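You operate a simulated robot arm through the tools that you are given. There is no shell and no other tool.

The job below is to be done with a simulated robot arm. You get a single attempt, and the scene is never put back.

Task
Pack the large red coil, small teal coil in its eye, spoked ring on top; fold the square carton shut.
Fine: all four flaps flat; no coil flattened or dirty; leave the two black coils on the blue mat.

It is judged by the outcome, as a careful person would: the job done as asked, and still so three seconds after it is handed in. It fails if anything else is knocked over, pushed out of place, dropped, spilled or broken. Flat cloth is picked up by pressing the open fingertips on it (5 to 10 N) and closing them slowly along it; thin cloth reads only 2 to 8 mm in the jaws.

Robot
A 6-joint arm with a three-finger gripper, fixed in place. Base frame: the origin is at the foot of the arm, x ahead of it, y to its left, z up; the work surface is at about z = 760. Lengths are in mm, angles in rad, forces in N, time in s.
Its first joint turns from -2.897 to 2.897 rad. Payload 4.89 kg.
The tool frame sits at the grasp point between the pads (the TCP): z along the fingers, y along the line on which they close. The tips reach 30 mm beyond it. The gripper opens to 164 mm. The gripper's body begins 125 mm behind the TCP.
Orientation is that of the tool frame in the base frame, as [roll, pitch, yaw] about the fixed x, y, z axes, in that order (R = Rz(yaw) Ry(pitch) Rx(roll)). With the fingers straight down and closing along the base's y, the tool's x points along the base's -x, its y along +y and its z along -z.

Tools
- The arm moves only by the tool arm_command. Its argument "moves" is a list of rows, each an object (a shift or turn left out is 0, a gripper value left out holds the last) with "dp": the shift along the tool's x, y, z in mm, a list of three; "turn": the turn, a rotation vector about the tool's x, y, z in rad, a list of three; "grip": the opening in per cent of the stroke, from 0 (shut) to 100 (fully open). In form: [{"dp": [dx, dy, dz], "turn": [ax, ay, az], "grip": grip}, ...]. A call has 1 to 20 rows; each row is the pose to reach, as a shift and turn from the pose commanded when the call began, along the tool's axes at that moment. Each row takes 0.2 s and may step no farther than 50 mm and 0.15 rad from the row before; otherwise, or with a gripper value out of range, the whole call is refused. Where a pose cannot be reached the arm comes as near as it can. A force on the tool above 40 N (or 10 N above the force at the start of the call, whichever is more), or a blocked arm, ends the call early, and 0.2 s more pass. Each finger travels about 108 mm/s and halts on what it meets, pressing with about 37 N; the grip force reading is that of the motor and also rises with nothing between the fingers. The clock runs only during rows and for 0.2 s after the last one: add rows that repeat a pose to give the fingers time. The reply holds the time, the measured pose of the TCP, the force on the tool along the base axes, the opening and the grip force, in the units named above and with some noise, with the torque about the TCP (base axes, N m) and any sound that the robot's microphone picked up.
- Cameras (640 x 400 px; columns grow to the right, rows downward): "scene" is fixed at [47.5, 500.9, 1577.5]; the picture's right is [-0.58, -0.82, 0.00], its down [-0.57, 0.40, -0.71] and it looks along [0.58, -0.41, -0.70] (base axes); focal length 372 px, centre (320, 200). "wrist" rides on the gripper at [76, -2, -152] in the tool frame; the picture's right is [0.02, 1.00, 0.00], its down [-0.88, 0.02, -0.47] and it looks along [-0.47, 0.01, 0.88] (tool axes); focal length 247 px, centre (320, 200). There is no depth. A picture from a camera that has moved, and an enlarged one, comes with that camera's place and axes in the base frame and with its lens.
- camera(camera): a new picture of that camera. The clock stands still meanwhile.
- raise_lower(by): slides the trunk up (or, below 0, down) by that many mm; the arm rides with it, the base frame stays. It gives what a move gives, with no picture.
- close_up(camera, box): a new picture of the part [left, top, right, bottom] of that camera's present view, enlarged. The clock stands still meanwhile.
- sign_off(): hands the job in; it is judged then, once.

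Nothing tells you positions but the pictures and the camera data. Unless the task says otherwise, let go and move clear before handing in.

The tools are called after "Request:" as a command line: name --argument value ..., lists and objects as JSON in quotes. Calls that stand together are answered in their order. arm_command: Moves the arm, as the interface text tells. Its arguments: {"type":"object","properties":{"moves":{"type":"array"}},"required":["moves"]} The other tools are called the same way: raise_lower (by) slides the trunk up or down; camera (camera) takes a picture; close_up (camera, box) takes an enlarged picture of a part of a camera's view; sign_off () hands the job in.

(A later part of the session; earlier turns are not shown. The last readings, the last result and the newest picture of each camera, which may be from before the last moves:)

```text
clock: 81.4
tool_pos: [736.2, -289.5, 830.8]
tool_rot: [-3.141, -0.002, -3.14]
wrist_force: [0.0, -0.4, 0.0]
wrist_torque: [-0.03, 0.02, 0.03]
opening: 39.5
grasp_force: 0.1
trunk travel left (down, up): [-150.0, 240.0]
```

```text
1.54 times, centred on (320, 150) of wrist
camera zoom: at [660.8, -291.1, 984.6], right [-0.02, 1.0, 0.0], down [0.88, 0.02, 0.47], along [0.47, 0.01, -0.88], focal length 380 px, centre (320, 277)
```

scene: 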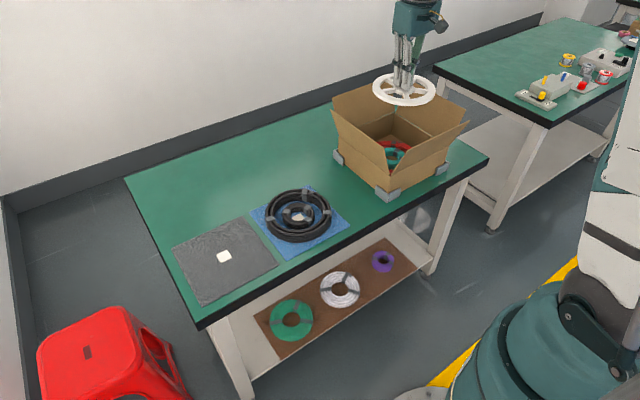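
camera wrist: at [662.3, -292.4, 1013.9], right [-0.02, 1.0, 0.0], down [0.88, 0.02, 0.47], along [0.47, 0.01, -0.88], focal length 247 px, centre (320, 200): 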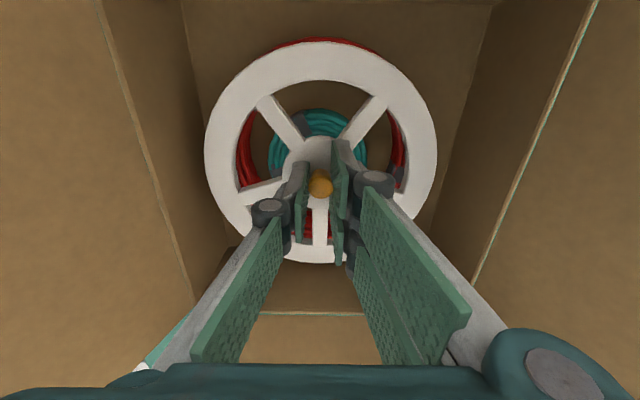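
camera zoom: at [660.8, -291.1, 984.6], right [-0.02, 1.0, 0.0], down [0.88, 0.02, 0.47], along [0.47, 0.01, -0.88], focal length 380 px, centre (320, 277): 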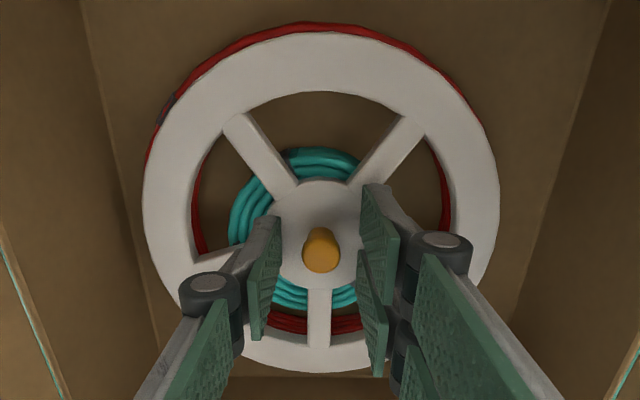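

The spoked ring rests on the red coil with the knob below the rim. I'll rise clear and look at the packed carton.

Request:
arm_command --moves '[{"dp": [0, 0, -15]}, {"dp": [0, 0, -40]}, {"dp": [0, 0, -85]}, {"dp": [0, 0, -130]}, {"dp": [0, 0, -175]}, {"dp": [0, 0, -220]}, {"dp": [0, 0, -265]}, {"dp": [0, 0, -310]}, {"dp": [0, 0, -310]}]'

Request:
camera --camera "wrist"

Request:
close_up --camera "scene" --box '[310, 60, 490, 210]'

Request:
close_up --camera "scene" --box '[160, 170, 360, 300]'

```text
clock: 83.4
tool_pos: [736.3, -288.9, 1143.7]
tool_rot: [3.142, 0.001, 3.141]
wrist_force: [0.0, -0.6, 0.1]
wrist_torque: [-0.01, -0.03, 0.02]
opening: 39.3
grasp_force: 0.1
trunk travel left (down, up): [-150.0, 240.0]
```

```text
taken
camera wrist: at [660.0, -290.6, 1296.7], right [-0.02, 1.0, 0.0], down [0.88, 0.02, 0.47], along [0.47, 0.01, -0.88], focal length 247 px, centre (320, 200)
```

wrist: 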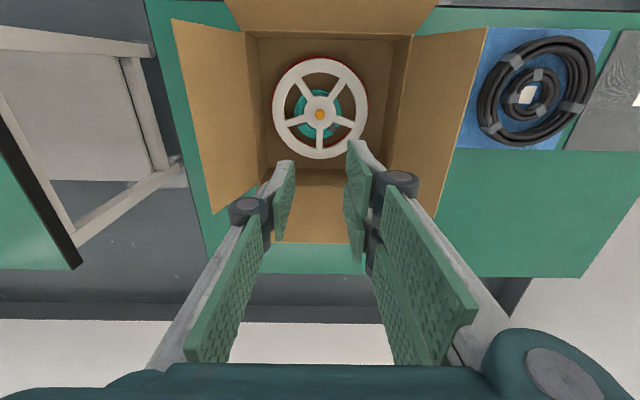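

```text
2.67 times, centred on (400, 135) of scene
camera zoom: at [47.5, 500.9, 1577.5], right [-0.58, -0.82, 0.0], down [-0.57, 0.4, -0.71], along [0.58, -0.41, -0.7], focal length 992 px, centre (107, 373)
```

zoom: 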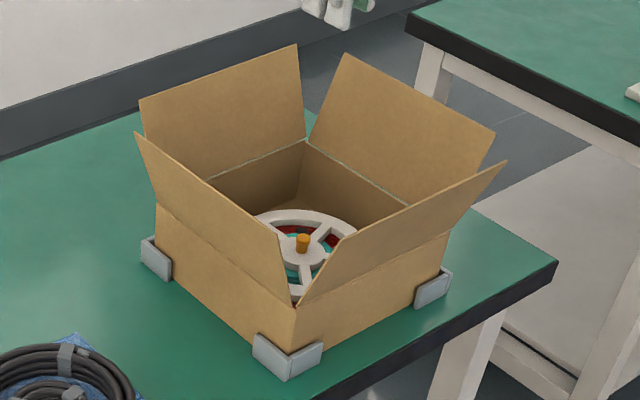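

```text
3.08 times, centred on (260, 235) of scene
camera zoom: at [47.5, 500.9, 1577.5], right [-0.58, -0.82, 0.0], down [-0.57, 0.4, -0.71], along [0.58, -0.41, -0.7], focal length 1144 px, centre (505, 92)
```

zoom: 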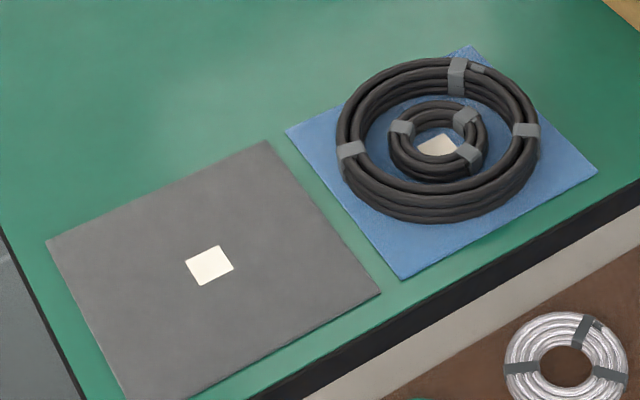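

Everything is packed and the black coils are untouched. Now the flaps: I'll close the fingers, go outside the +y flap (its edge is near y -107, z 968) and start pushing it inward gently to see how it behaves.

Request:
arm_command --moves '[{"dp": [-1, 45, 0], "grip": 5}, {"dp": [-2, 90, 0], "grip": 0}, {"dp": [-3, 135, 0]}, {"dp": [-3, 180, 0]}, {"dp": [-3, 216, 0]}, {"dp": [-3, 216, 45]}, {"dp": [-3, 216, 90]}, {"dp": [-3, 216, 135]}, {"dp": [-3, 216, 180]}, {"dp": [-3, 216, 186]}, {"dp": [-3, 216, 186]}]'

Request:
close_up --camera "scene" --box '[310, 30, 510, 210]'

Request:
camera --camera "wrist"

```text
clock: 85.8
tool_pos: [740.4, -73.4, 957.3]
tool_rot: [3.141, -0.001, 3.141]
wrist_force: [0.2, 0.2, -0.9]
wrist_torque: [-0.01, 0.1, 0.0]
opening: 0.0
grasp_force: 37.3
trunk travel left (down, up): [-150.0, 240.0]
```

```text
2.22 times, centred on (410, 120) of scene
camera zoom: at [47.5, 500.9, 1577.5], right [-0.58, -0.82, 0.0], down [-0.57, 0.4, -0.71], along [0.58, -0.41, -0.7], focal length 826 px, centre (120, 378)
```

zoom: 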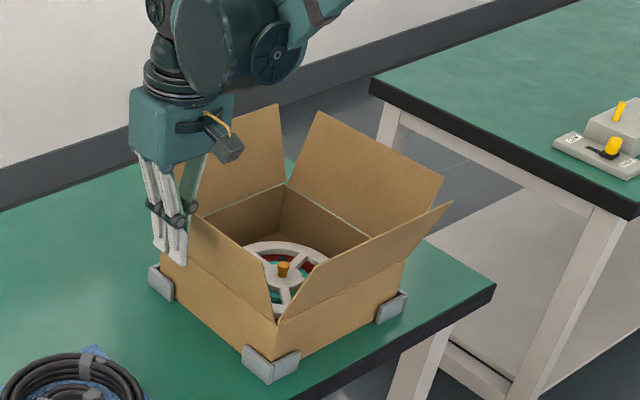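

```text
taken
camera wrist: at [664.7, -74.6, 1108.7], right [-0.02, 1.0, 0.0], down [0.88, 0.02, 0.47], along [0.47, 0.01, -0.88], focal length 247 px, centre (320, 200)
```

wrist: 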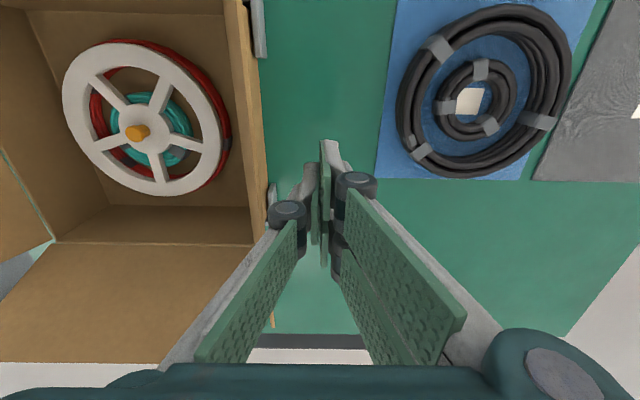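

Request:
arm_command --moves '[{"dp": [0, -15, 0]}, {"dp": [0, -30, 0]}, {"dp": [0, -45, 0]}, {"dp": [0, -45, 0]}]'

Request:
close_up --camera "scene" --box '[310, 30, 510, 210]'

Request:
camera --camera "wrist"

```text
clock: 86.8
tool_pos: [740.3, -119.2, 955.0]
tool_rot: [-3.14, -0.001, 3.141]
wrist_force: [0.3, -0.5, -0.6]
wrist_torque: [0.0, 0.03, 0.0]
opening: 0.0
grasp_force: 36.7
trunk travel left (down, up): [-150.0, 240.0]
```

```text
2.22 times, centred on (410, 120) of scene
camera zoom: at [47.5, 500.9, 1577.5], right [-0.58, -0.82, 0.0], down [-0.57, 0.4, -0.71], along [0.58, -0.41, -0.7], focal length 826 px, centre (120, 378)
```

zoom: 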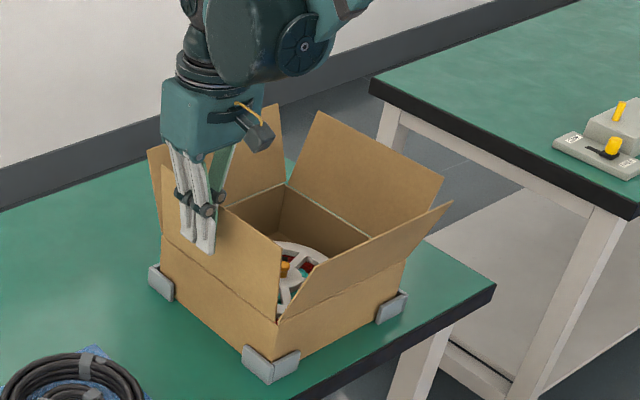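

```text
taken
camera wrist: at [663.7, -119.8, 1107.9], right [-0.02, 1.0, 0.0], down [0.88, 0.02, 0.47], along [0.47, 0.01, -0.88], focal length 247 px, centre (320, 200)
```

wrist: 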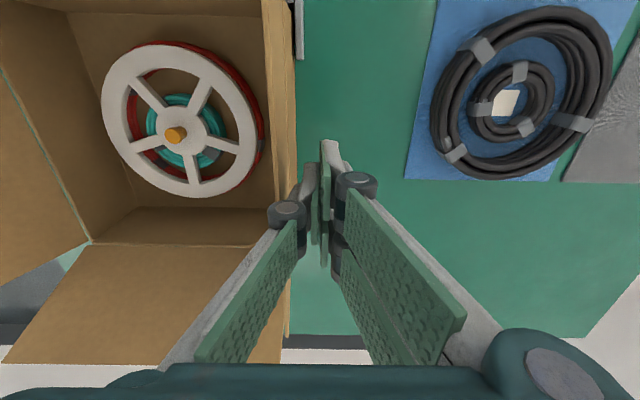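

The flap hinges easily. I'll push it past vertical and then start following it down.

Request:
arm_command --moves '[{"dp": [0, -15, 0]}, {"dp": [0, -30, 0]}, {"dp": [0, -46, 0]}, {"dp": [0, -66, 2]}, {"dp": [0, -84, 10]}, {"dp": [0, -99, 26]}, {"dp": [0, -99, 26]}]'

Request:
close_up --camera "scene" --box '[310, 30, 510, 210]'

Request:
camera --camera "wrist"

```text
clock: 88.4
tool_pos: [738.8, -216.0, 930.1]
tool_rot: [3.141, -0.001, 3.141]
wrist_force: [0.3, 0.1, 0.0]
wrist_torque: [0.0, -0.04, 0.0]
opening: 0.0
grasp_force: 37.2
trunk travel left (down, up): [-150.0, 240.0]
```

```text
2.22 times, centred on (410, 120) of scene
camera zoom: at [47.5, 500.9, 1577.5], right [-0.58, -0.82, 0.0], down [-0.57, 0.4, -0.71], along [0.58, -0.41, -0.7], focal length 826 px, centre (120, 378)
```

zoom: 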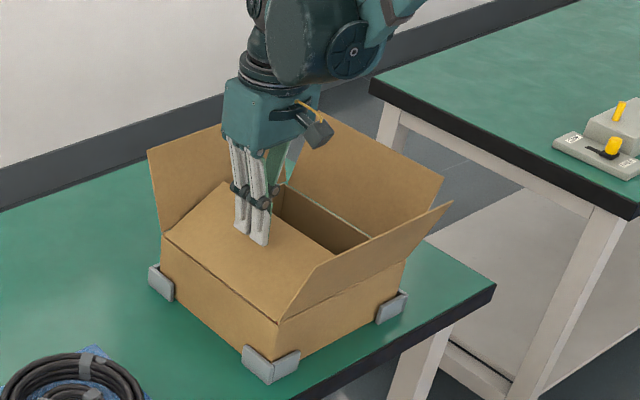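

```text
taken
camera wrist: at [663.1, -217.8, 1082.6], right [-0.02, 1.0, 0.0], down [0.88, 0.02, 0.47], along [0.47, 0.01, -0.88], focal length 247 px, centre (320, 200)
```

wrist: 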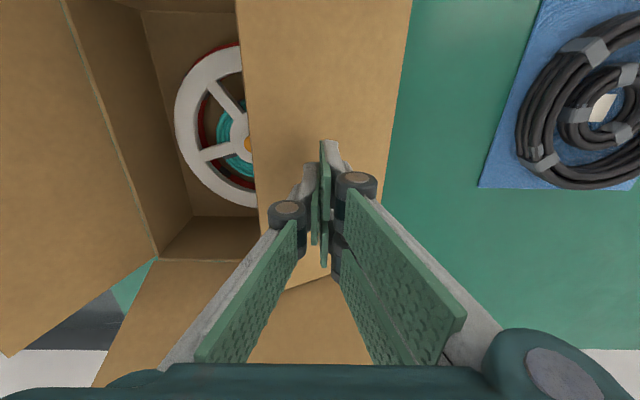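

Request:
arm_command --moves '[{"dp": [0, -8, 10]}, {"dp": [0, -13, 20]}, {"dp": [0, -16, 30]}, {"dp": [0, -17, 38]}, {"dp": [0, -17, 38]}]'

Request:
close_up --camera "scene" --box '[310, 30, 510, 210]'

```text
clock: 89.6
tool_pos: [739.2, -234.1, 892.4]
tool_rot: [-3.141, 0.0, 3.141]
wrist_force: [-1.3, 0.0, 0.4]
wrist_torque: [-0.07, 0.01, 0.01]
opening: 0.1
grasp_force: 37.4
trunk travel left (down, up): [-150.0, 240.0]
```

```text
2.22 times, centred on (410, 120) of scene
camera zoom: at [47.5, 500.9, 1577.5], right [-0.58, -0.82, 0.0], down [-0.57, 0.4, -0.71], along [0.58, -0.41, -0.7], focal length 826 px, centre (120, 378)
```

zoom: 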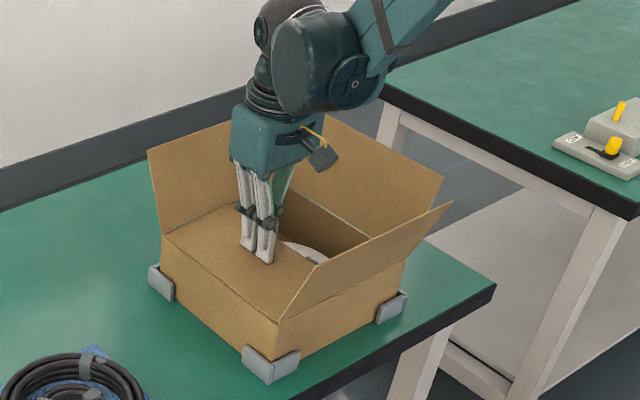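

Request:
arm_command --moves '[{"dp": [0, 0, 2]}, {"dp": [0, 0, 4]}, {"dp": [0, 0, 4]}]'

Request:
close_up --camera "wrist" --box '[100, 0, 420, 260]'

```text
clock: 90.4
tool_pos: [739.0, -234.7, 886.7]
tool_rot: [3.141, 0.0, 3.141]
wrist_force: [-1.1, 0.3, -0.5]
wrist_torque: [-0.01, 0.02, 0.02]
opening: 0.0
grasp_force: 36.5
trunk travel left (down, up): [-150.0, 240.0]
```

```text
1.54 times, centred on (260, 130) of wrist
camera zoom: at [662.8, -235.3, 1040.3], right [-0.02, 1.0, 0.0], down [0.88, 0.02, 0.47], along [0.47, 0.01, -0.88], focal length 380 px, centre (412, 308)
```

zoom: 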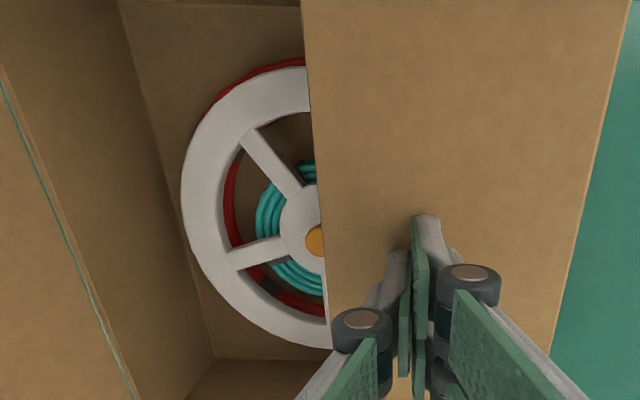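

Request:
arm_command --moves '[{"dp": [0, 0, -20]}, {"dp": [0, 0, -60]}, {"dp": [0, 0, -100]}, {"dp": [0, 0, -100]}]'

Request:
close_up --camera "scene" --box '[310, 30, 510, 210]'

Request:
camera --camera "wrist"

```text
clock: 91.4
tool_pos: [738.2, -234.0, 989.1]
tool_rot: [-3.141, 0.001, 3.141]
wrist_force: [-1.0, 0.4, -0.4]
wrist_torque: [-0.04, -0.04, 0.02]
opening: 0.0
grasp_force: 36.4
trunk travel left (down, up): [-150.0, 240.0]
```

```text
2.22 times, centred on (410, 120) of scene
camera zoom: at [47.5, 500.9, 1577.5], right [-0.58, -0.82, 0.0], down [-0.57, 0.4, -0.71], along [0.58, -0.41, -0.7], focal length 826 px, centre (120, 378)
```

zoom: 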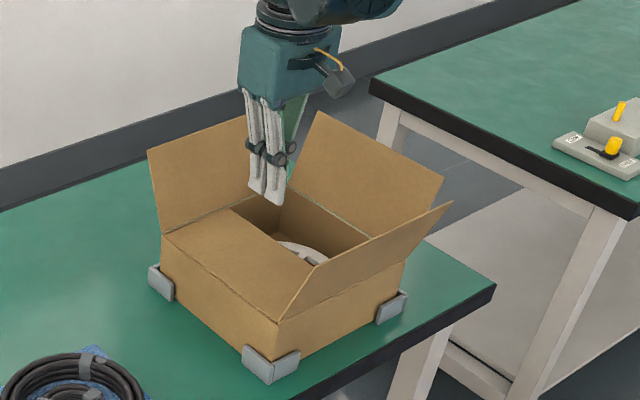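

```text
taken
camera wrist: at [662.6, -236.1, 1141.3], right [-0.02, 1.0, 0.0], down [0.88, 0.02, 0.47], along [0.47, 0.01, -0.88], focal length 247 px, centre (320, 200)
```

wrist: 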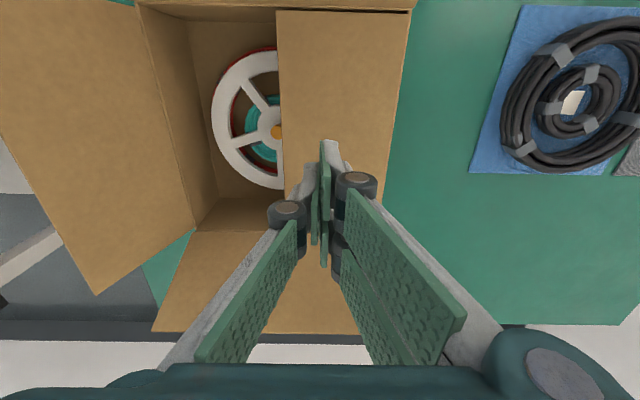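

The +y flap stays flat by itself. Now the -y flap in the same way, mirrored.

Request:
arm_command --moves '[{"dp": [0, 0, -40]}, {"dp": [0, 0, -70]}, {"dp": [0, -43, -70]}, {"dp": [0, -86, -70]}, {"dp": [0, -129, -70]}, {"dp": [0, -172, -70]}, {"dp": [0, -215, -70]}, {"dp": [0, -254, -70]}, {"dp": [0, -254, -35]}, {"dp": [0, -254, 5]}, {"dp": [0, -254, 32]}, {"dp": [0, -254, 32]}]'

Request:
camera --camera "wrist"

Request:
close_up --camera "scene" --box '[310, 0, 510, 200]'

```text
clock: 94.0
tool_pos: [737.3, -487.9, 955.4]
tool_rot: [3.141, -0.001, 3.14]
wrist_force: [0.4, -0.4, -1.1]
wrist_torque: [0.0, 0.08, -0.01]
opening: 0.0
grasp_force: 36.9
trunk travel left (down, up): [-150.0, 240.0]
```

```text
taken
camera wrist: at [661.6, -489.4, 1108.6], right [-0.02, 1.0, 0.0], down [0.88, 0.02, 0.47], along [0.47, 0.01, -0.88], focal length 247 px, centre (320, 200)
```

wrist: 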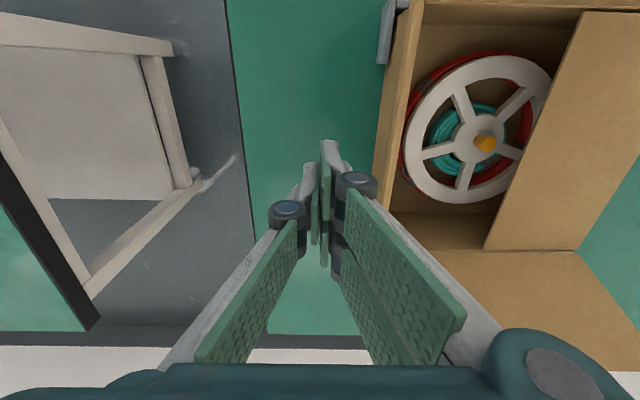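

```text
2.00 times, centred on (410, 100) of scene
camera zoom: at [47.5, 500.9, 1577.5], right [-0.58, -0.82, 0.0], down [-0.57, 0.4, -0.71], along [0.58, -0.41, -0.7], focal length 744 px, centre (140, 400)
```

zoom: 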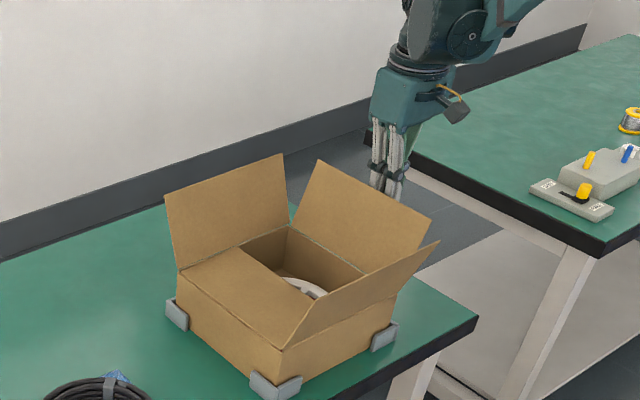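

Request:
arm_command --moves '[{"dp": [0, 20, 0]}, {"dp": [0, 37, 0]}, {"dp": [0, 54, 0]}, {"dp": [0, 72, 0]}, {"dp": [0, 94, 0]}, {"dp": [0, 114, 2]}, {"dp": [0, 132, 10]}, {"dp": [0, 147, 24]}, {"dp": [0, 147, 24]}]'

Request:
close_up --camera "scene" --box '[310, 30, 510, 210]'

Request:
camera --camera "wrist"

```text
clock: 96.0
tool_pos: [739.1, -341.3, 931.1]
tool_rot: [3.142, -0.001, -3.14]
wrist_force: [0.0, 0.7, 0.1]
wrist_torque: [-0.01, 0.01, 0.02]
opening: 0.2
grasp_force: 37.2
trunk travel left (down, up): [-150.0, 240.0]
```

```text
2.22 times, centred on (410, 120) of scene
camera zoom: at [47.5, 500.9, 1577.5], right [-0.58, -0.82, 0.0], down [-0.57, 0.4, -0.71], along [0.58, -0.41, -0.7], focal length 826 px, centre (120, 378)
```

zoom: 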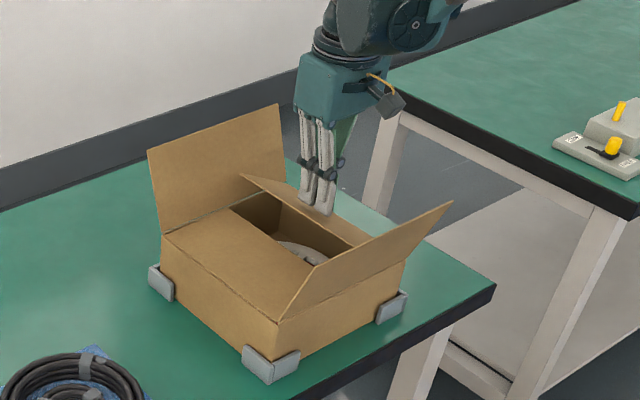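

```text
taken
camera wrist: at [662.9, -342.5, 1083.7], right [-0.02, 1.0, 0.0], down [0.88, 0.02, 0.47], along [0.47, 0.01, -0.88], focal length 247 px, centre (320, 200)
```

wrist: 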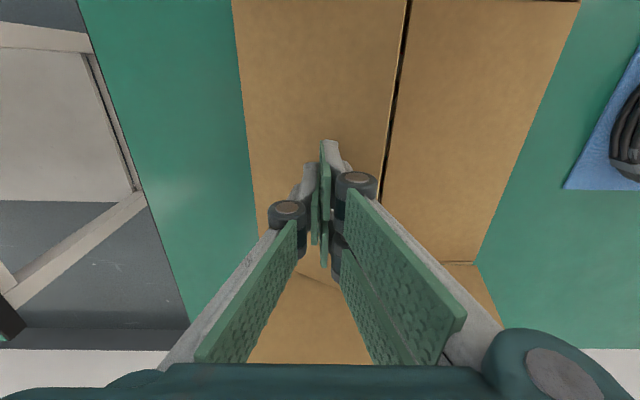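

Request:
arm_command --moves '[{"dp": [0, 8, 10]}, {"dp": [0, 13, 20]}, {"dp": [0, 16, 30]}, {"dp": [0, 17, 38]}, {"dp": [0, 17, 43]}, {"dp": [0, 17, 43]}]'

Request:
camera --camera "wrist"

Request:
close_up --camera "scene" --box '[310, 30, 510, 210]'

```text
clock: 97.4
tool_pos: [738.9, -325.2, 889.0]
tool_rot: [-3.141, 0.0, 3.141]
wrist_force: [0.1, 0.0, -0.1]
wrist_torque: [-0.01, 0.01, 0.02]
opening: 0.1
grasp_force: 36.8
trunk travel left (down, up): [-150.0, 240.0]
```

```text
taken
camera wrist: at [662.5, -325.8, 1041.4], right [-0.02, 1.0, 0.0], down [0.88, 0.02, 0.47], along [0.47, 0.01, -0.88], focal length 247 px, centre (320, 200)
```

wrist: 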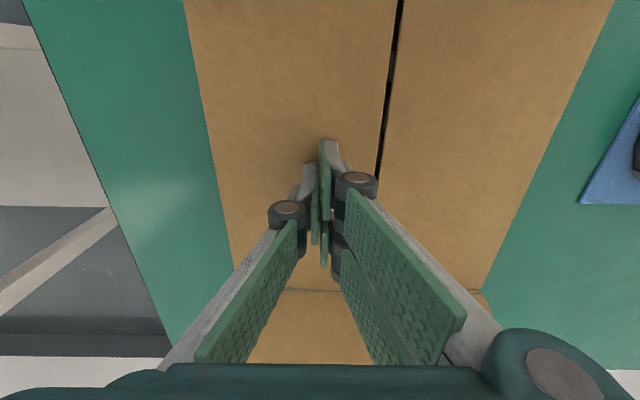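

```text
2.22 times, centred on (410, 120) of scene
camera zoom: at [47.5, 500.9, 1577.5], right [-0.58, -0.82, 0.0], down [-0.57, 0.4, -0.71], along [0.58, -0.41, -0.7], focal length 826 px, centre (120, 378)
```

zoom: 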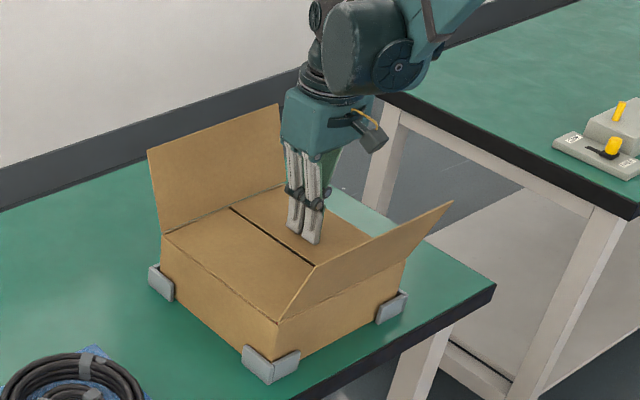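

Request:
arm_command --moves '[{"dp": [0, 0, 2]}, {"dp": [0, 0, 2]}, {"dp": [0, 0, -20]}, {"dp": [0, 0, -60]}, {"dp": [0, 40, -100]}, {"dp": [0, 45, -145]}, {"dp": [0, 45, -190]}, {"dp": [0, 45, -190]}]'

Request:
camera --camera "wrist"

Request:
close_up --camera "scene" --box '[330, 70, 490, 200]'

```text
refused: row 5 steps farther than a row can; nothing moved
```

```text
taken
camera wrist: at [662.5, -325.8, 1041.4], right [-0.02, 1.0, 0.0], down [0.88, 0.02, 0.47], along [0.47, 0.01, -0.88], focal length 247 px, centre (320, 200)
```

wrist: 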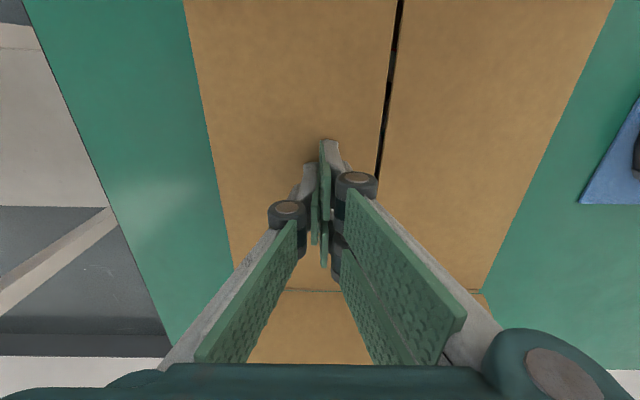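

```text
3.08 times, centred on (410, 135) of scene
camera zoom: at [47.5, 500.9, 1577.5], right [-0.58, -0.82, 0.0], down [-0.57, 0.4, -0.71], along [0.58, -0.41, -0.7], focal length 1144 px, centre (43, 400)
```

zoom: 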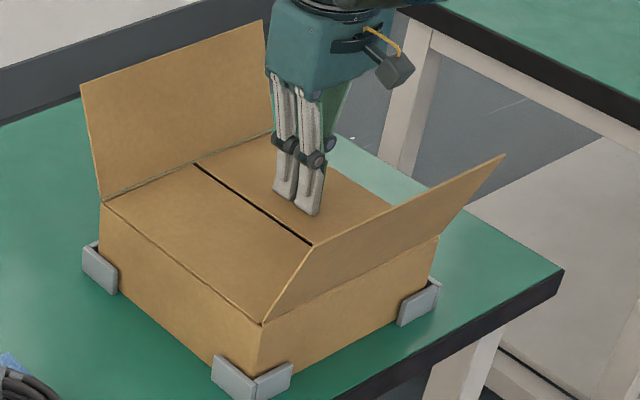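

One row was too long a step, so nothing moved. I'll press 2 mm more and lift off with smaller steps.

Request:
arm_command --moves '[{"dp": [0, 0, 2]}, {"dp": [0, 0, 2]}, {"dp": [0, 0, -20]}, {"dp": [0, 0, -60]}, {"dp": [0, 20, -100]}, {"dp": [0, 40, -140]}, {"dp": [0, 45, -185]}, {"dp": [0, 45, -200]}, {"dp": [0, 45, -200]}]'

Request:
camera --camera "wrist"

Request:
close_up --camera "scene" --box '[330, 70, 490, 200]'

```text
clock: 99.4
tool_pos: [739.2, -278.9, 1088.6]
tool_rot: [3.14, -0.001, 3.141]
wrist_force: [-0.1, 0.3, 1.0]
wrist_torque: [-0.04, -0.07, 0.01]
opening: 0.0
grasp_force: 36.8
trunk travel left (down, up): [-150.0, 240.0]
```

```text
taken
camera wrist: at [662.8, -280.4, 1241.9], right [-0.02, 1.0, 0.0], down [0.88, 0.02, 0.47], along [0.47, 0.01, -0.88], focal length 247 px, centre (320, 200)
```

wrist: 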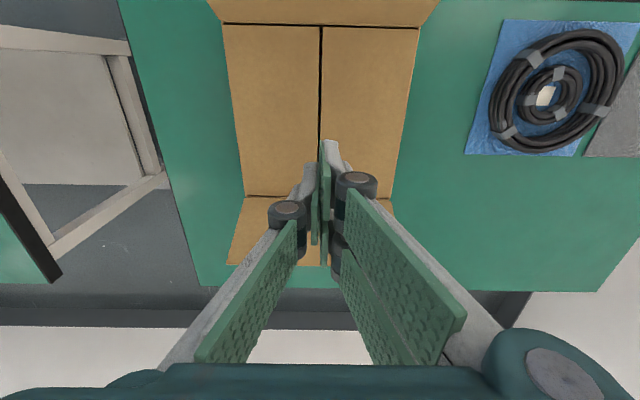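

```text
3.08 times, centred on (410, 135) of scene
camera zoom: at [47.5, 500.9, 1577.5], right [-0.58, -0.82, 0.0], down [-0.57, 0.4, -0.71], along [0.58, -0.41, -0.7], focal length 1144 px, centre (43, 400)
```

zoom: 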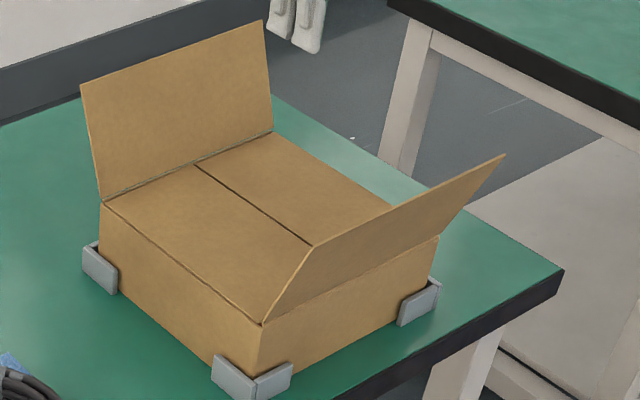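

Two flaps are flat and staying. For the ±x flaps I'll turn the tool 90° and move to outside the near (-x) flap.

Request:
arm_command --moves '[{"dp": [19, 0, 0], "turn": [0, 0, -0.143]}, {"dp": [38, 0, 0], "turn": [0, 0, -0.286]}, {"dp": [57, 0, 0], "turn": [0, 0, -0.429]}, {"dp": [76, 0, 0], "turn": [0, 0, -0.571]}, {"dp": [95, 0, 0], "turn": [0, 0, -0.714]}, {"dp": [114, 0, 0], "turn": [0, 0, -0.857]}, {"dp": [133, 0, 0], "turn": [0, 0, -1.0]}, {"dp": [152, 0, 0], "turn": [0, 0, -1.142]}, {"dp": [171, 0, 0], "turn": [0, 0, -1.285]}, {"dp": [190, 0, 0], "turn": [0, 0, -1.428]}, {"dp": [209, 0, 0], "turn": [0, 0, -1.571]}, {"dp": [209, 0, 0], "turn": [0, 0, -1.571]}]'

Request:
camera --camera "wrist"

Request:
camera --camera "scene"

```text
clock: 102.0
tool_pos: [530.3, -277.7, 1089.3]
tool_rot: [-3.141, 0.0, -1.571]
wrist_force: [0.4, -0.5, 0.6]
wrist_torque: [-0.04, -0.01, -0.01]
opening: 0.1
grasp_force: 37.0
trunk travel left (down, up): [-150.0, 240.0]
```

```text
taken
camera wrist: at [531.4, -354.4, 1241.4], right [-1.0, -0.02, 0.0], down [-0.02, 0.88, 0.47], along [-0.01, 0.47, -0.88], focal length 247 px, centre (320, 200)
```

wrist: 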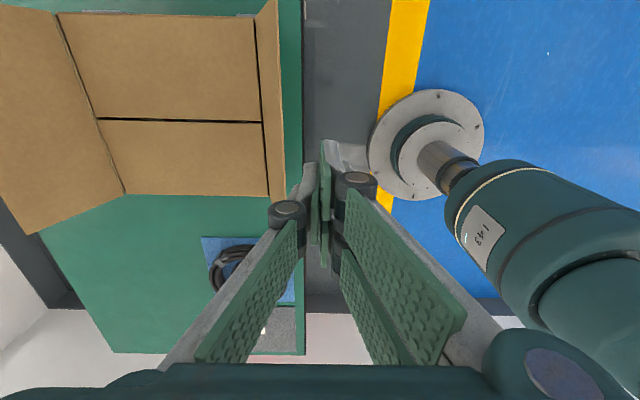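

```text
taken
```

scene: 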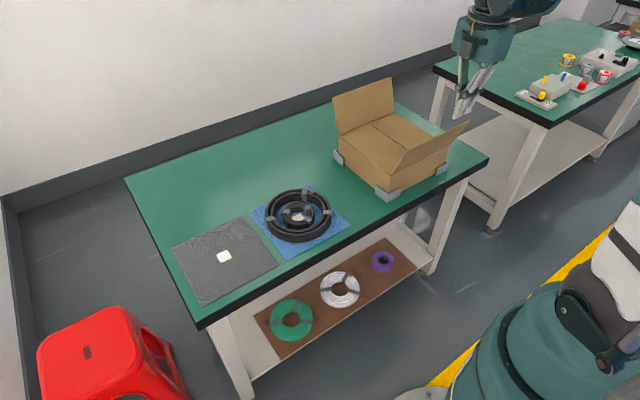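

Clear of the near flap by about 30 mm. I'll descend and push it over.

Request:
arm_command --moves '[{"dp": [0, 0, 44]}, {"dp": [0, 0, 88]}, {"dp": [0, 0, 132]}, {"dp": [0, -20, 132]}, {"dp": [0, -38, 132]}, {"dp": [0, -56, 132]}, {"dp": [0, -74, 132]}, {"dp": [0, -96, 132]}, {"dp": [0, -116, 134]}, {"dp": [0, -134, 142]}, {"dp": [0, -149, 156]}, {"dp": [0, -149, 156]}]'

Request:
camera --camera "wrist"

Request:
close_up --camera "scene" --box '[310, 30, 510, 210]'

```text
clock: 104.6
tool_pos: [680.2, -279.1, 932.7]
tool_rot: [3.141, 0.001, -1.571]
wrist_force: [0.2, -0.4, -0.2]
wrist_torque: [0.0, 0.02, -0.01]
opening: 0.1
grasp_force: 37.2
trunk travel left (down, up): [-150.0, 240.0]
```

```text
taken
camera wrist: at [681.7, -355.5, 1085.9], right [-1.0, -0.02, 0.0], down [-0.02, 0.88, 0.47], along [-0.01, 0.47, -0.88], focal length 247 px, centre (320, 200)
```

wrist: 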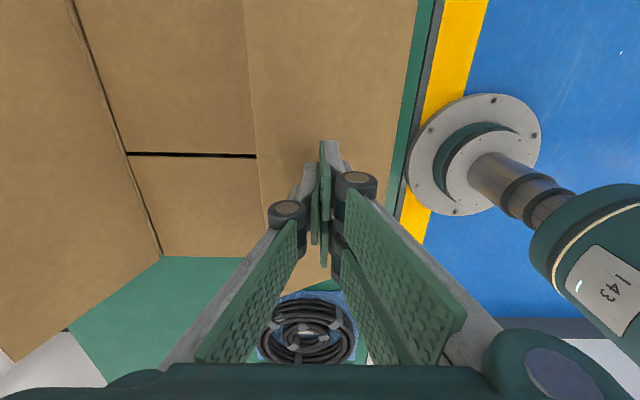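

```text
2.22 times, centred on (410, 120) of scene
camera zoom: at [47.5, 500.9, 1577.5], right [-0.58, -0.82, 0.0], down [-0.57, 0.4, -0.71], along [0.58, -0.41, -0.7], focal length 826 px, centre (120, 378)
```

zoom: 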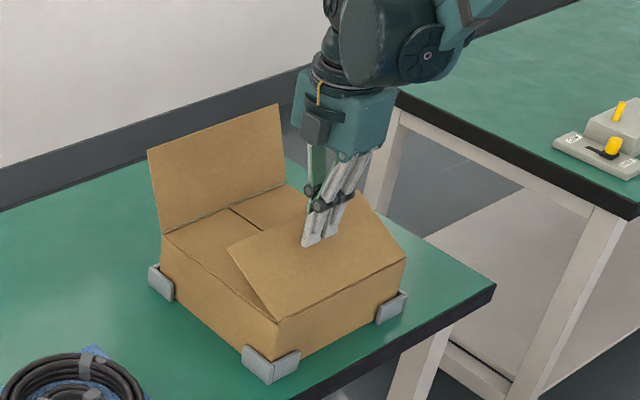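

Request:
arm_command --moves '[{"dp": [0, -8, 10]}, {"dp": [0, -13, 20]}, {"dp": [0, -16, 30]}, {"dp": [0, -17, 38]}, {"dp": [0, -17, 41]}, {"dp": [0, -17, 41]}]'

Request:
close_up --camera "scene" --box '[330, 70, 490, 200]'

```text
clock: 106.0
tool_pos: [695.9, -278.8, 892.2]
tool_rot: [-3.141, 0.002, -1.571]
wrist_force: [-0.2, 0.0, 1.1]
wrist_torque: [0.02, 0.04, -0.03]
opening: 0.0
grasp_force: 37.1
trunk travel left (down, up): [-150.0, 240.0]
```

```text
3.08 times, centred on (410, 135) of scene
camera zoom: at [47.5, 500.9, 1577.5], right [-0.58, -0.82, 0.0], down [-0.57, 0.4, -0.71], along [0.58, -0.41, -0.7], focal length 1144 px, centre (43, 400)
```

zoom: 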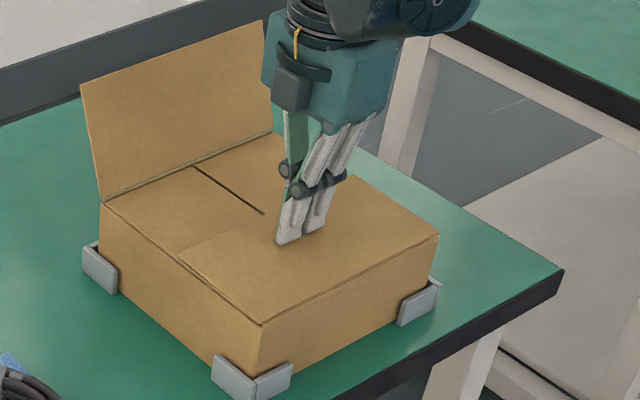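

Request:
arm_command --moves '[{"dp": [0, 0, 1]}, {"dp": [0, 0, 2]}, {"dp": [0, 0, 2]}]'

```text
clock: 106.8
tool_pos: [696.7, -280.3, 890.0]
tool_rot: [3.141, -0.001, -1.57]
wrist_force: [0.6, -0.9, 0.2]
wrist_torque: [0.01, 0.02, -0.02]
opening: 0.1
grasp_force: 36.9
trunk travel left (down, up): [-150.0, 240.0]
```

Request:
arm_command --moves '[{"dp": [0, 0, 1]}, {"dp": [0, 0, 2]}, {"dp": [0, 0, 2]}]'

Request:
close_up --camera "scene" --box '[330, 70, 490, 200]'

Request:
camera --camera "wrist"

```text
clock: 107.6
tool_pos: [697.3, -279.4, 888.8]
tool_rot: [3.14, -0.001, -1.571]
wrist_force: [6.7, -4.7, 17.7]
wrist_torque: [-0.14, -0.15, 0.01]
opening: 6.0
grasp_force: 37.7
trunk travel left (down, up): [-150.0, 240.0]
```

```text
3.08 times, centred on (410, 135) of scene
camera zoom: at [47.5, 500.9, 1577.5], right [-0.58, -0.82, 0.0], down [-0.57, 0.4, -0.71], along [0.58, -0.41, -0.7], focal length 1144 px, centre (43, 400)
```

zoom: 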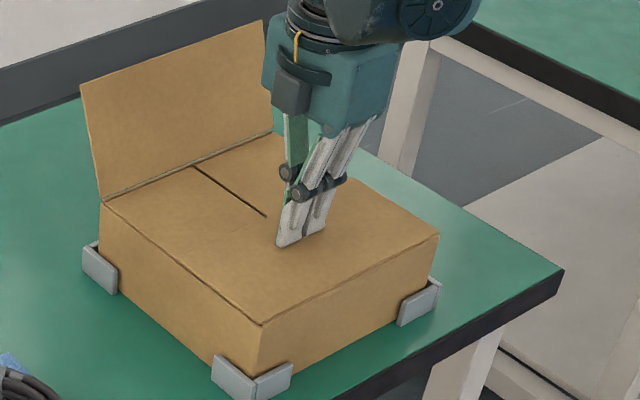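

```text
taken
camera wrist: at [698.1, -355.2, 1041.2], right [-1.0, -0.02, 0.0], down [-0.02, 0.88, 0.47], along [-0.01, 0.47, -0.88], focal length 247 px, centre (320, 200)
```

wrist: 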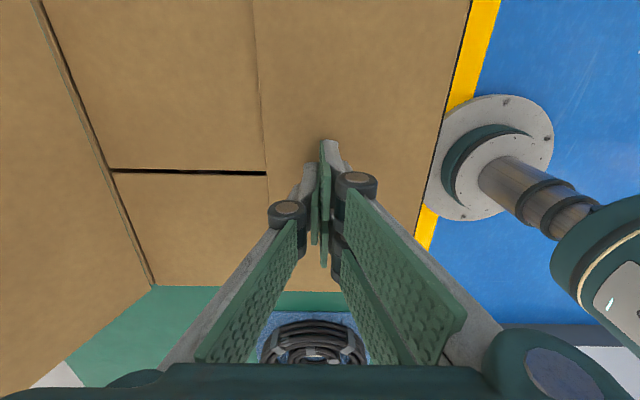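

The near flap is flat against the lower pair. I'll lift off, check it stays, and move out beyond the far (+x) flap to see how far I can reach.

Request:
arm_command --moves '[{"dp": [0, 0, -20], "grip": 0}, {"dp": [0, 0, -60]}, {"dp": [0, 0, -100]}, {"dp": [0, 0, -140]}, {"dp": [0, 0, -175]}, {"dp": [-4, -40, -175]}, {"dp": [-8, -80, -175]}, {"dp": [-12, -120, -175]}, {"dp": [-16, -160, -175]}, {"dp": [-20, -200, -175]}, {"dp": [-20, -240, -175]}, {"dp": [-20, -240, -175]}]'

Request:
camera --camera "wrist"

Request:
close_up --camera "scene" --box '[310, 0, 510, 200]'

```text
clock: 110.2
tool_pos: [937.5, -259.5, 1064.3]
tool_rot: [-3.141, 0.0, -1.571]
wrist_force: [1.0, -0.2, -0.9]
wrist_torque: [0.03, 0.08, -0.01]
opening: 0.0
grasp_force: 36.7
trunk travel left (down, up): [-150.0, 240.0]
```

```text
taken
camera wrist: at [940.1, -336.2, 1216.0], right [-1.0, -0.02, 0.0], down [-0.02, 0.88, 0.47], along [-0.01, 0.47, -0.88], focal length 247 px, centre (320, 200)
```

wrist: 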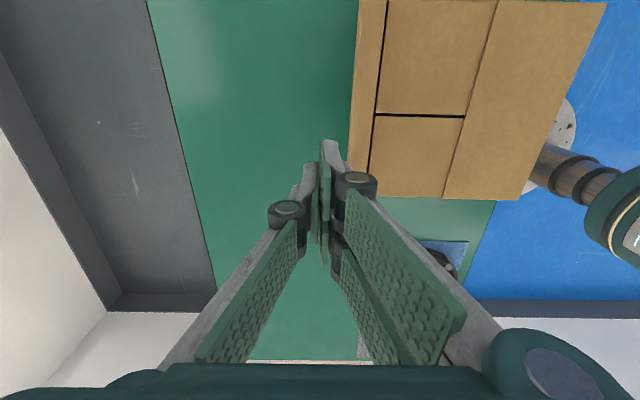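

```text
2.00 times, centred on (410, 100) of scene
camera zoom: at [47.5, 500.9, 1577.5], right [-0.58, -0.82, 0.0], down [-0.57, 0.4, -0.71], along [0.58, -0.41, -0.7], focal length 744 px, centre (140, 400)
```

zoom: 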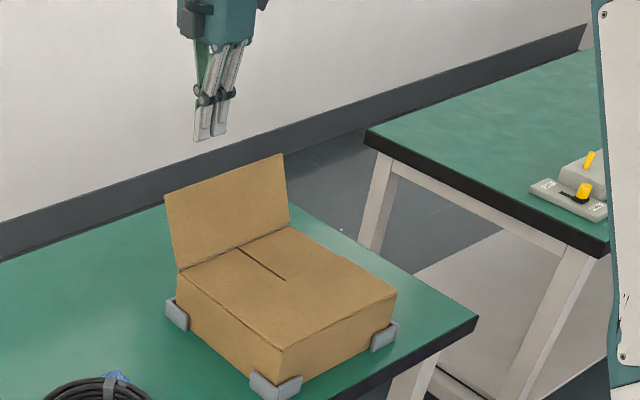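

I can reach it, about 20 mm outside the far flap. I'll descend and push it over toward me.

Request:
arm_command --moves '[{"dp": [0, 0, 40]}, {"dp": [0, 0, 80]}, {"dp": [0, 0, 107]}, {"dp": [0, 0, 107]}]'

Request:
camera --camera "wrist"

```text
clock: 111.2
tool_pos: [935.3, -261.2, 956.3]
tool_rot: [3.14, -0.001, -1.571]
wrist_force: [0.0, 0.1, 0.1]
wrist_torque: [0.05, 0.06, 0.0]
opening: 0.0
grasp_force: 37.2
trunk travel left (down, up): [-150.0, 240.0]
```

```text
taken
camera wrist: at [936.7, -336.2, 1108.8], right [-1.0, -0.02, 0.0], down [-0.02, 0.88, 0.47], along [-0.01, 0.47, -0.88], focal length 247 px, centre (320, 200)
```

wrist: 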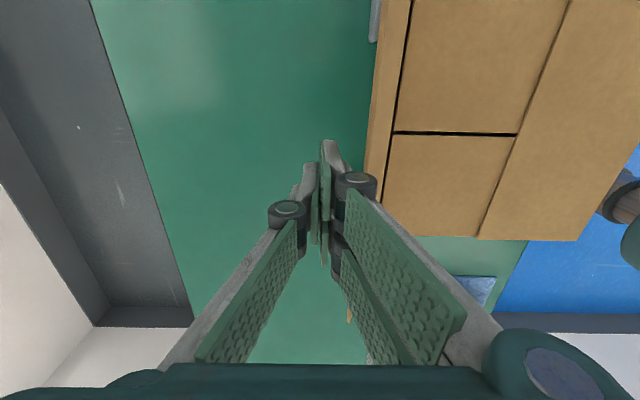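

Request:
arm_command --moves '[{"dp": [0, 16, 0]}, {"dp": [0, 32, 0]}, {"dp": [0, 47, 0]}, {"dp": [0, 62, 0]}, {"dp": [0, 84, 0]}, {"dp": [0, 104, 2]}, {"dp": [0, 122, 10]}, {"dp": [0, 137, 22]}, {"dp": [0, 137, 22]}]'

Request:
camera --camera "wrist"

Request:
close_up --camera "scene" --box '[310, 30, 510, 210]'

```text
clock: 113.2
tool_pos: [799.5, -257.7, 934.2]
tool_rot: [3.142, 0.001, -1.571]
wrist_force: [-0.7, -0.2, 0.7]
wrist_torque: [0.0, -0.01, 0.01]
opening: 0.2
grasp_force: 36.8
trunk travel left (down, up): [-150.0, 240.0]
```

```text
taken
camera wrist: at [800.6, -333.9, 1087.0], right [-1.0, -0.02, 0.0], down [-0.02, 0.88, 0.47], along [-0.01, 0.47, -0.88], focal length 247 px, centre (320, 200)
```

wrist: 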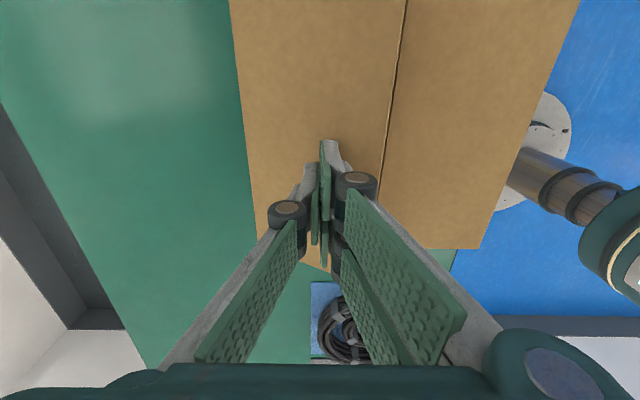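

```text
2.22 times, centred on (410, 120) of scene
camera zoom: at [47.5, 500.9, 1577.5], right [-0.58, -0.82, 0.0], down [-0.57, 0.4, -0.71], along [0.58, -0.41, -0.7], focal length 826 px, centre (120, 378)
```

zoom: 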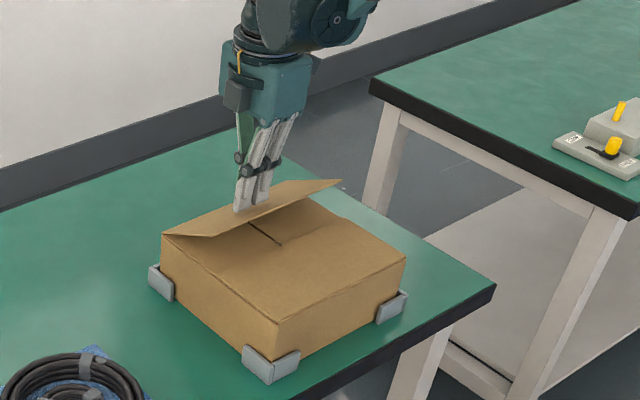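

Request:
arm_command --moves '[{"dp": [0, 8, 10]}, {"dp": [0, 13, 20]}, {"dp": [0, 16, 30]}, {"dp": [0, 17, 38]}, {"dp": [0, 17, 42]}, {"dp": [0, 17, 42]}]'

Request:
close_up --camera "scene" --box '[330, 70, 490, 200]'

```text
clock: 114.6
tool_pos: [782.8, -260.3, 891.5]
tool_rot: [3.141, 0.0, -1.572]
wrist_force: [-0.3, -0.1, 0.2]
wrist_torque: [-0.01, 0.02, 0.02]
opening: 0.0
grasp_force: 36.8
trunk travel left (down, up): [-150.0, 240.0]
```

```text
3.08 times, centred on (410, 135) of scene
camera zoom: at [47.5, 500.9, 1577.5], right [-0.58, -0.82, 0.0], down [-0.57, 0.4, -0.71], along [0.58, -0.41, -0.7], focal length 1144 px, centre (43, 400)
```

zoom: 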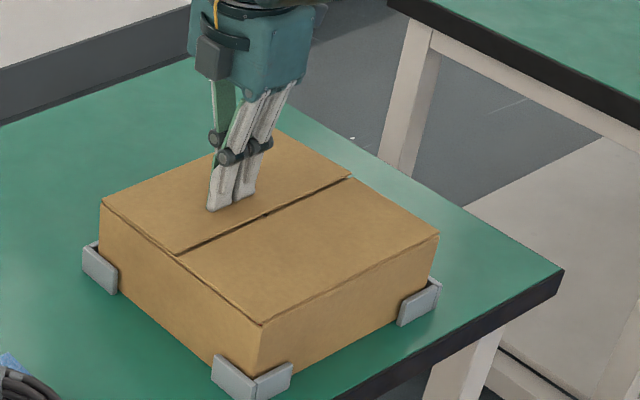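

Request:
arm_command --moves '[{"dp": [0, 0, 1]}, {"dp": [0, 0, 2]}, {"dp": [0, 0, 2]}]'

```text
clock: 115.4
tool_pos: [783.5, -260.0, 890.3]
tool_rot: [-3.141, 0.0, -1.572]
wrist_force: [0.2, -0.3, -0.2]
wrist_torque: [0.0, 0.05, -0.01]
opening: 0.0
grasp_force: 37.6
trunk travel left (down, up): [-150.0, 240.0]
```

Request:
arm_command --moves '[{"dp": [0, 0, 1]}, {"dp": [0, 0, 2]}, {"dp": [0, 0, 2]}]'

```text
clock: 116.2
tool_pos: [782.1, -260.1, 889.1]
tool_rot: [-3.14, 0.001, -1.571]
wrist_force: [9.4, -1.3, 22.0]
wrist_torque: [-0.01, -0.25, 0.02]
opening: 6.3
grasp_force: 36.8
trunk travel left (down, up): [-150.0, 240.0]
```

The last flap is down against the others. I'll lift clear and inspect.

Request:
arm_command --moves '[{"dp": [0, 0, -20]}, {"dp": [0, 0, -60]}, {"dp": [0, 0, -100]}, {"dp": [0, 0, -145]}, {"dp": [0, 0, -190]}, {"dp": [20, 0, -230]}, {"dp": [60, 0, -230]}, {"dp": [100, 0, -230]}, {"dp": [100, 0, -230]}]'

Request:
camera --camera "scene"

Request:
close_up --camera "scene" --box '[330, 80, 470, 200]'

Request:
camera --camera "wrist"

```text
clock: 118.2
tool_pos: [783.1, -361.6, 1119.7]
tool_rot: [3.141, 0.0, -1.57]
wrist_force: [0.1, -0.5, -0.1]
wrist_torque: [0.04, 0.04, -0.02]
opening: 0.2
grasp_force: 36.7
trunk travel left (down, up): [-150.0, 240.0]
```

```text
taken
```

scene: 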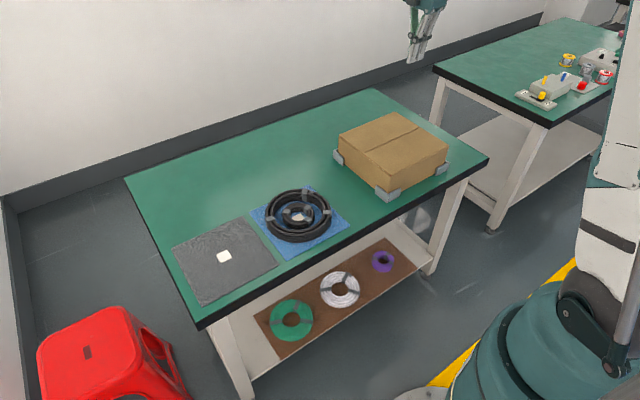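

```text
3.33 times, centred on (400, 140) of scene
camera zoom: at [47.5, 500.9, 1577.5], right [-0.58, -0.82, 0.0], down [-0.57, 0.4, -0.71], along [0.58, -0.41, -0.7], focal length 1240 px, centre (53, 400)
```

zoom: 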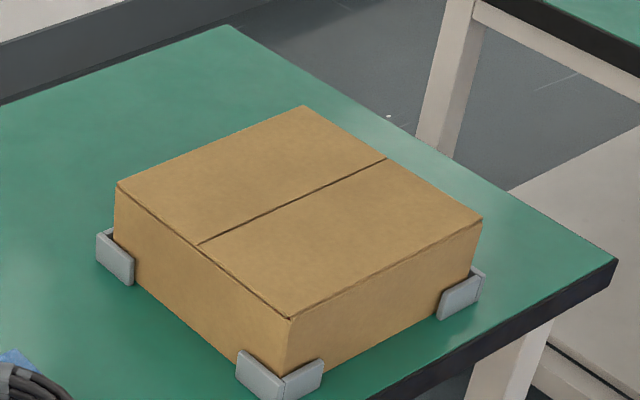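

```text
taken
camera wrist: at [784.5, -437.0, 1271.5], right [-1.0, -0.02, 0.0], down [-0.02, 0.88, 0.47], along [-0.01, 0.47, -0.88], focal length 247 px, centre (320, 200)
```

wrist: 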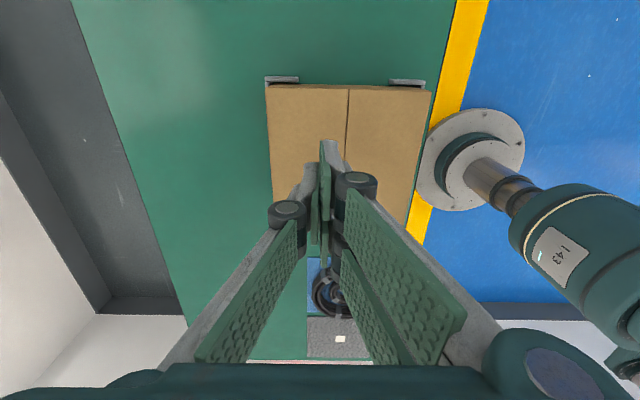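

The carton is shut and looks flat all over, and the black coils are on their mat. I'll wait a few seconds and check that nothing springs up.

Request:
arm_command --moves '[{"dp": [0, 0, -10]}, {"dp": [0, 0, -10]}, {"dp": [0, 0, -10]}, {"dp": [0, 0, -10]}, {"dp": [0, 0, -10]}, {"dp": [0, 0, -10]}, {"dp": [0, 0, -10]}, {"dp": [0, 0, -10]}, {"dp": [0, 0, -10]}, {"dp": [0, 0, -10]}, {"dp": [0, 0, -10]}, {"dp": [0, 0, -10]}, {"dp": [0, 0, -10]}, {"dp": [0, 0, -10]}, {"dp": [0, 0, -10]}, {"dp": [0, 0, -10]}, {"dp": [0, 0, -10]}, {"dp": [0, 0, -10]}]'

Request:
close_up --camera "scene" --box '[330, 80, 470, 200]'

Request:
close_up --camera "scene" --box '[160, 170, 360, 300]'

```text
clock: 122.0
tool_pos: [782.6, -360.3, 1129.9]
tool_rot: [3.141, 0.0, -1.571]
wrist_force: [-0.8, 0.5, -0.2]
wrist_torque: [-0.02, -0.01, 0.0]
opening: 0.0
grasp_force: 36.8
trunk travel left (down, up): [-150.0, 240.0]
```

```text
3.33 times, centred on (400, 140) of scene
camera zoom: at [47.5, 500.9, 1577.5], right [-0.58, -0.82, 0.0], down [-0.57, 0.4, -0.71], along [0.58, -0.41, -0.7], focal length 1240 px, centre (53, 400)
```

zoom: 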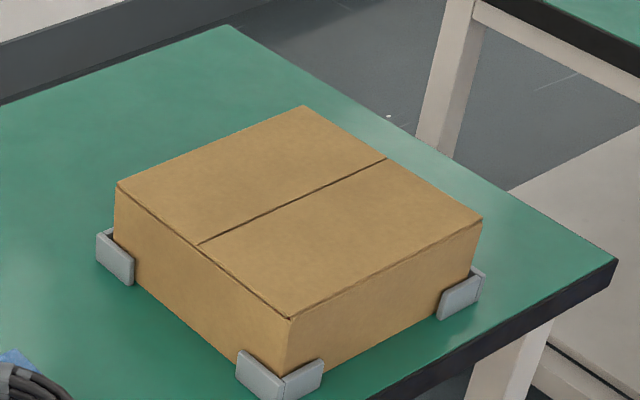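

```text
3.08 times, centred on (260, 235) of scene
camera zoom: at [47.5, 500.9, 1577.5], right [-0.58, -0.82, 0.0], down [-0.57, 0.4, -0.71], along [0.58, -0.41, -0.7], focal length 1144 px, centre (505, 92)
```

zoom: 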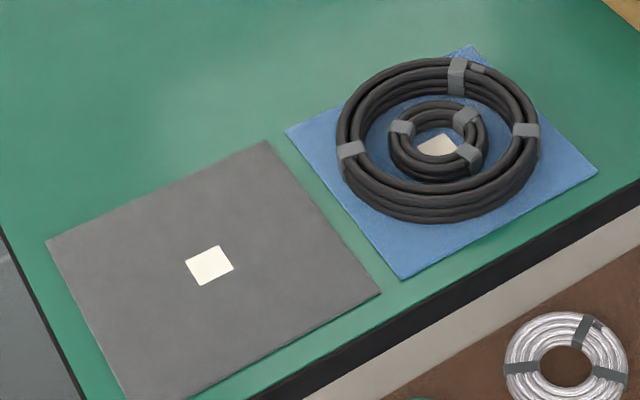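

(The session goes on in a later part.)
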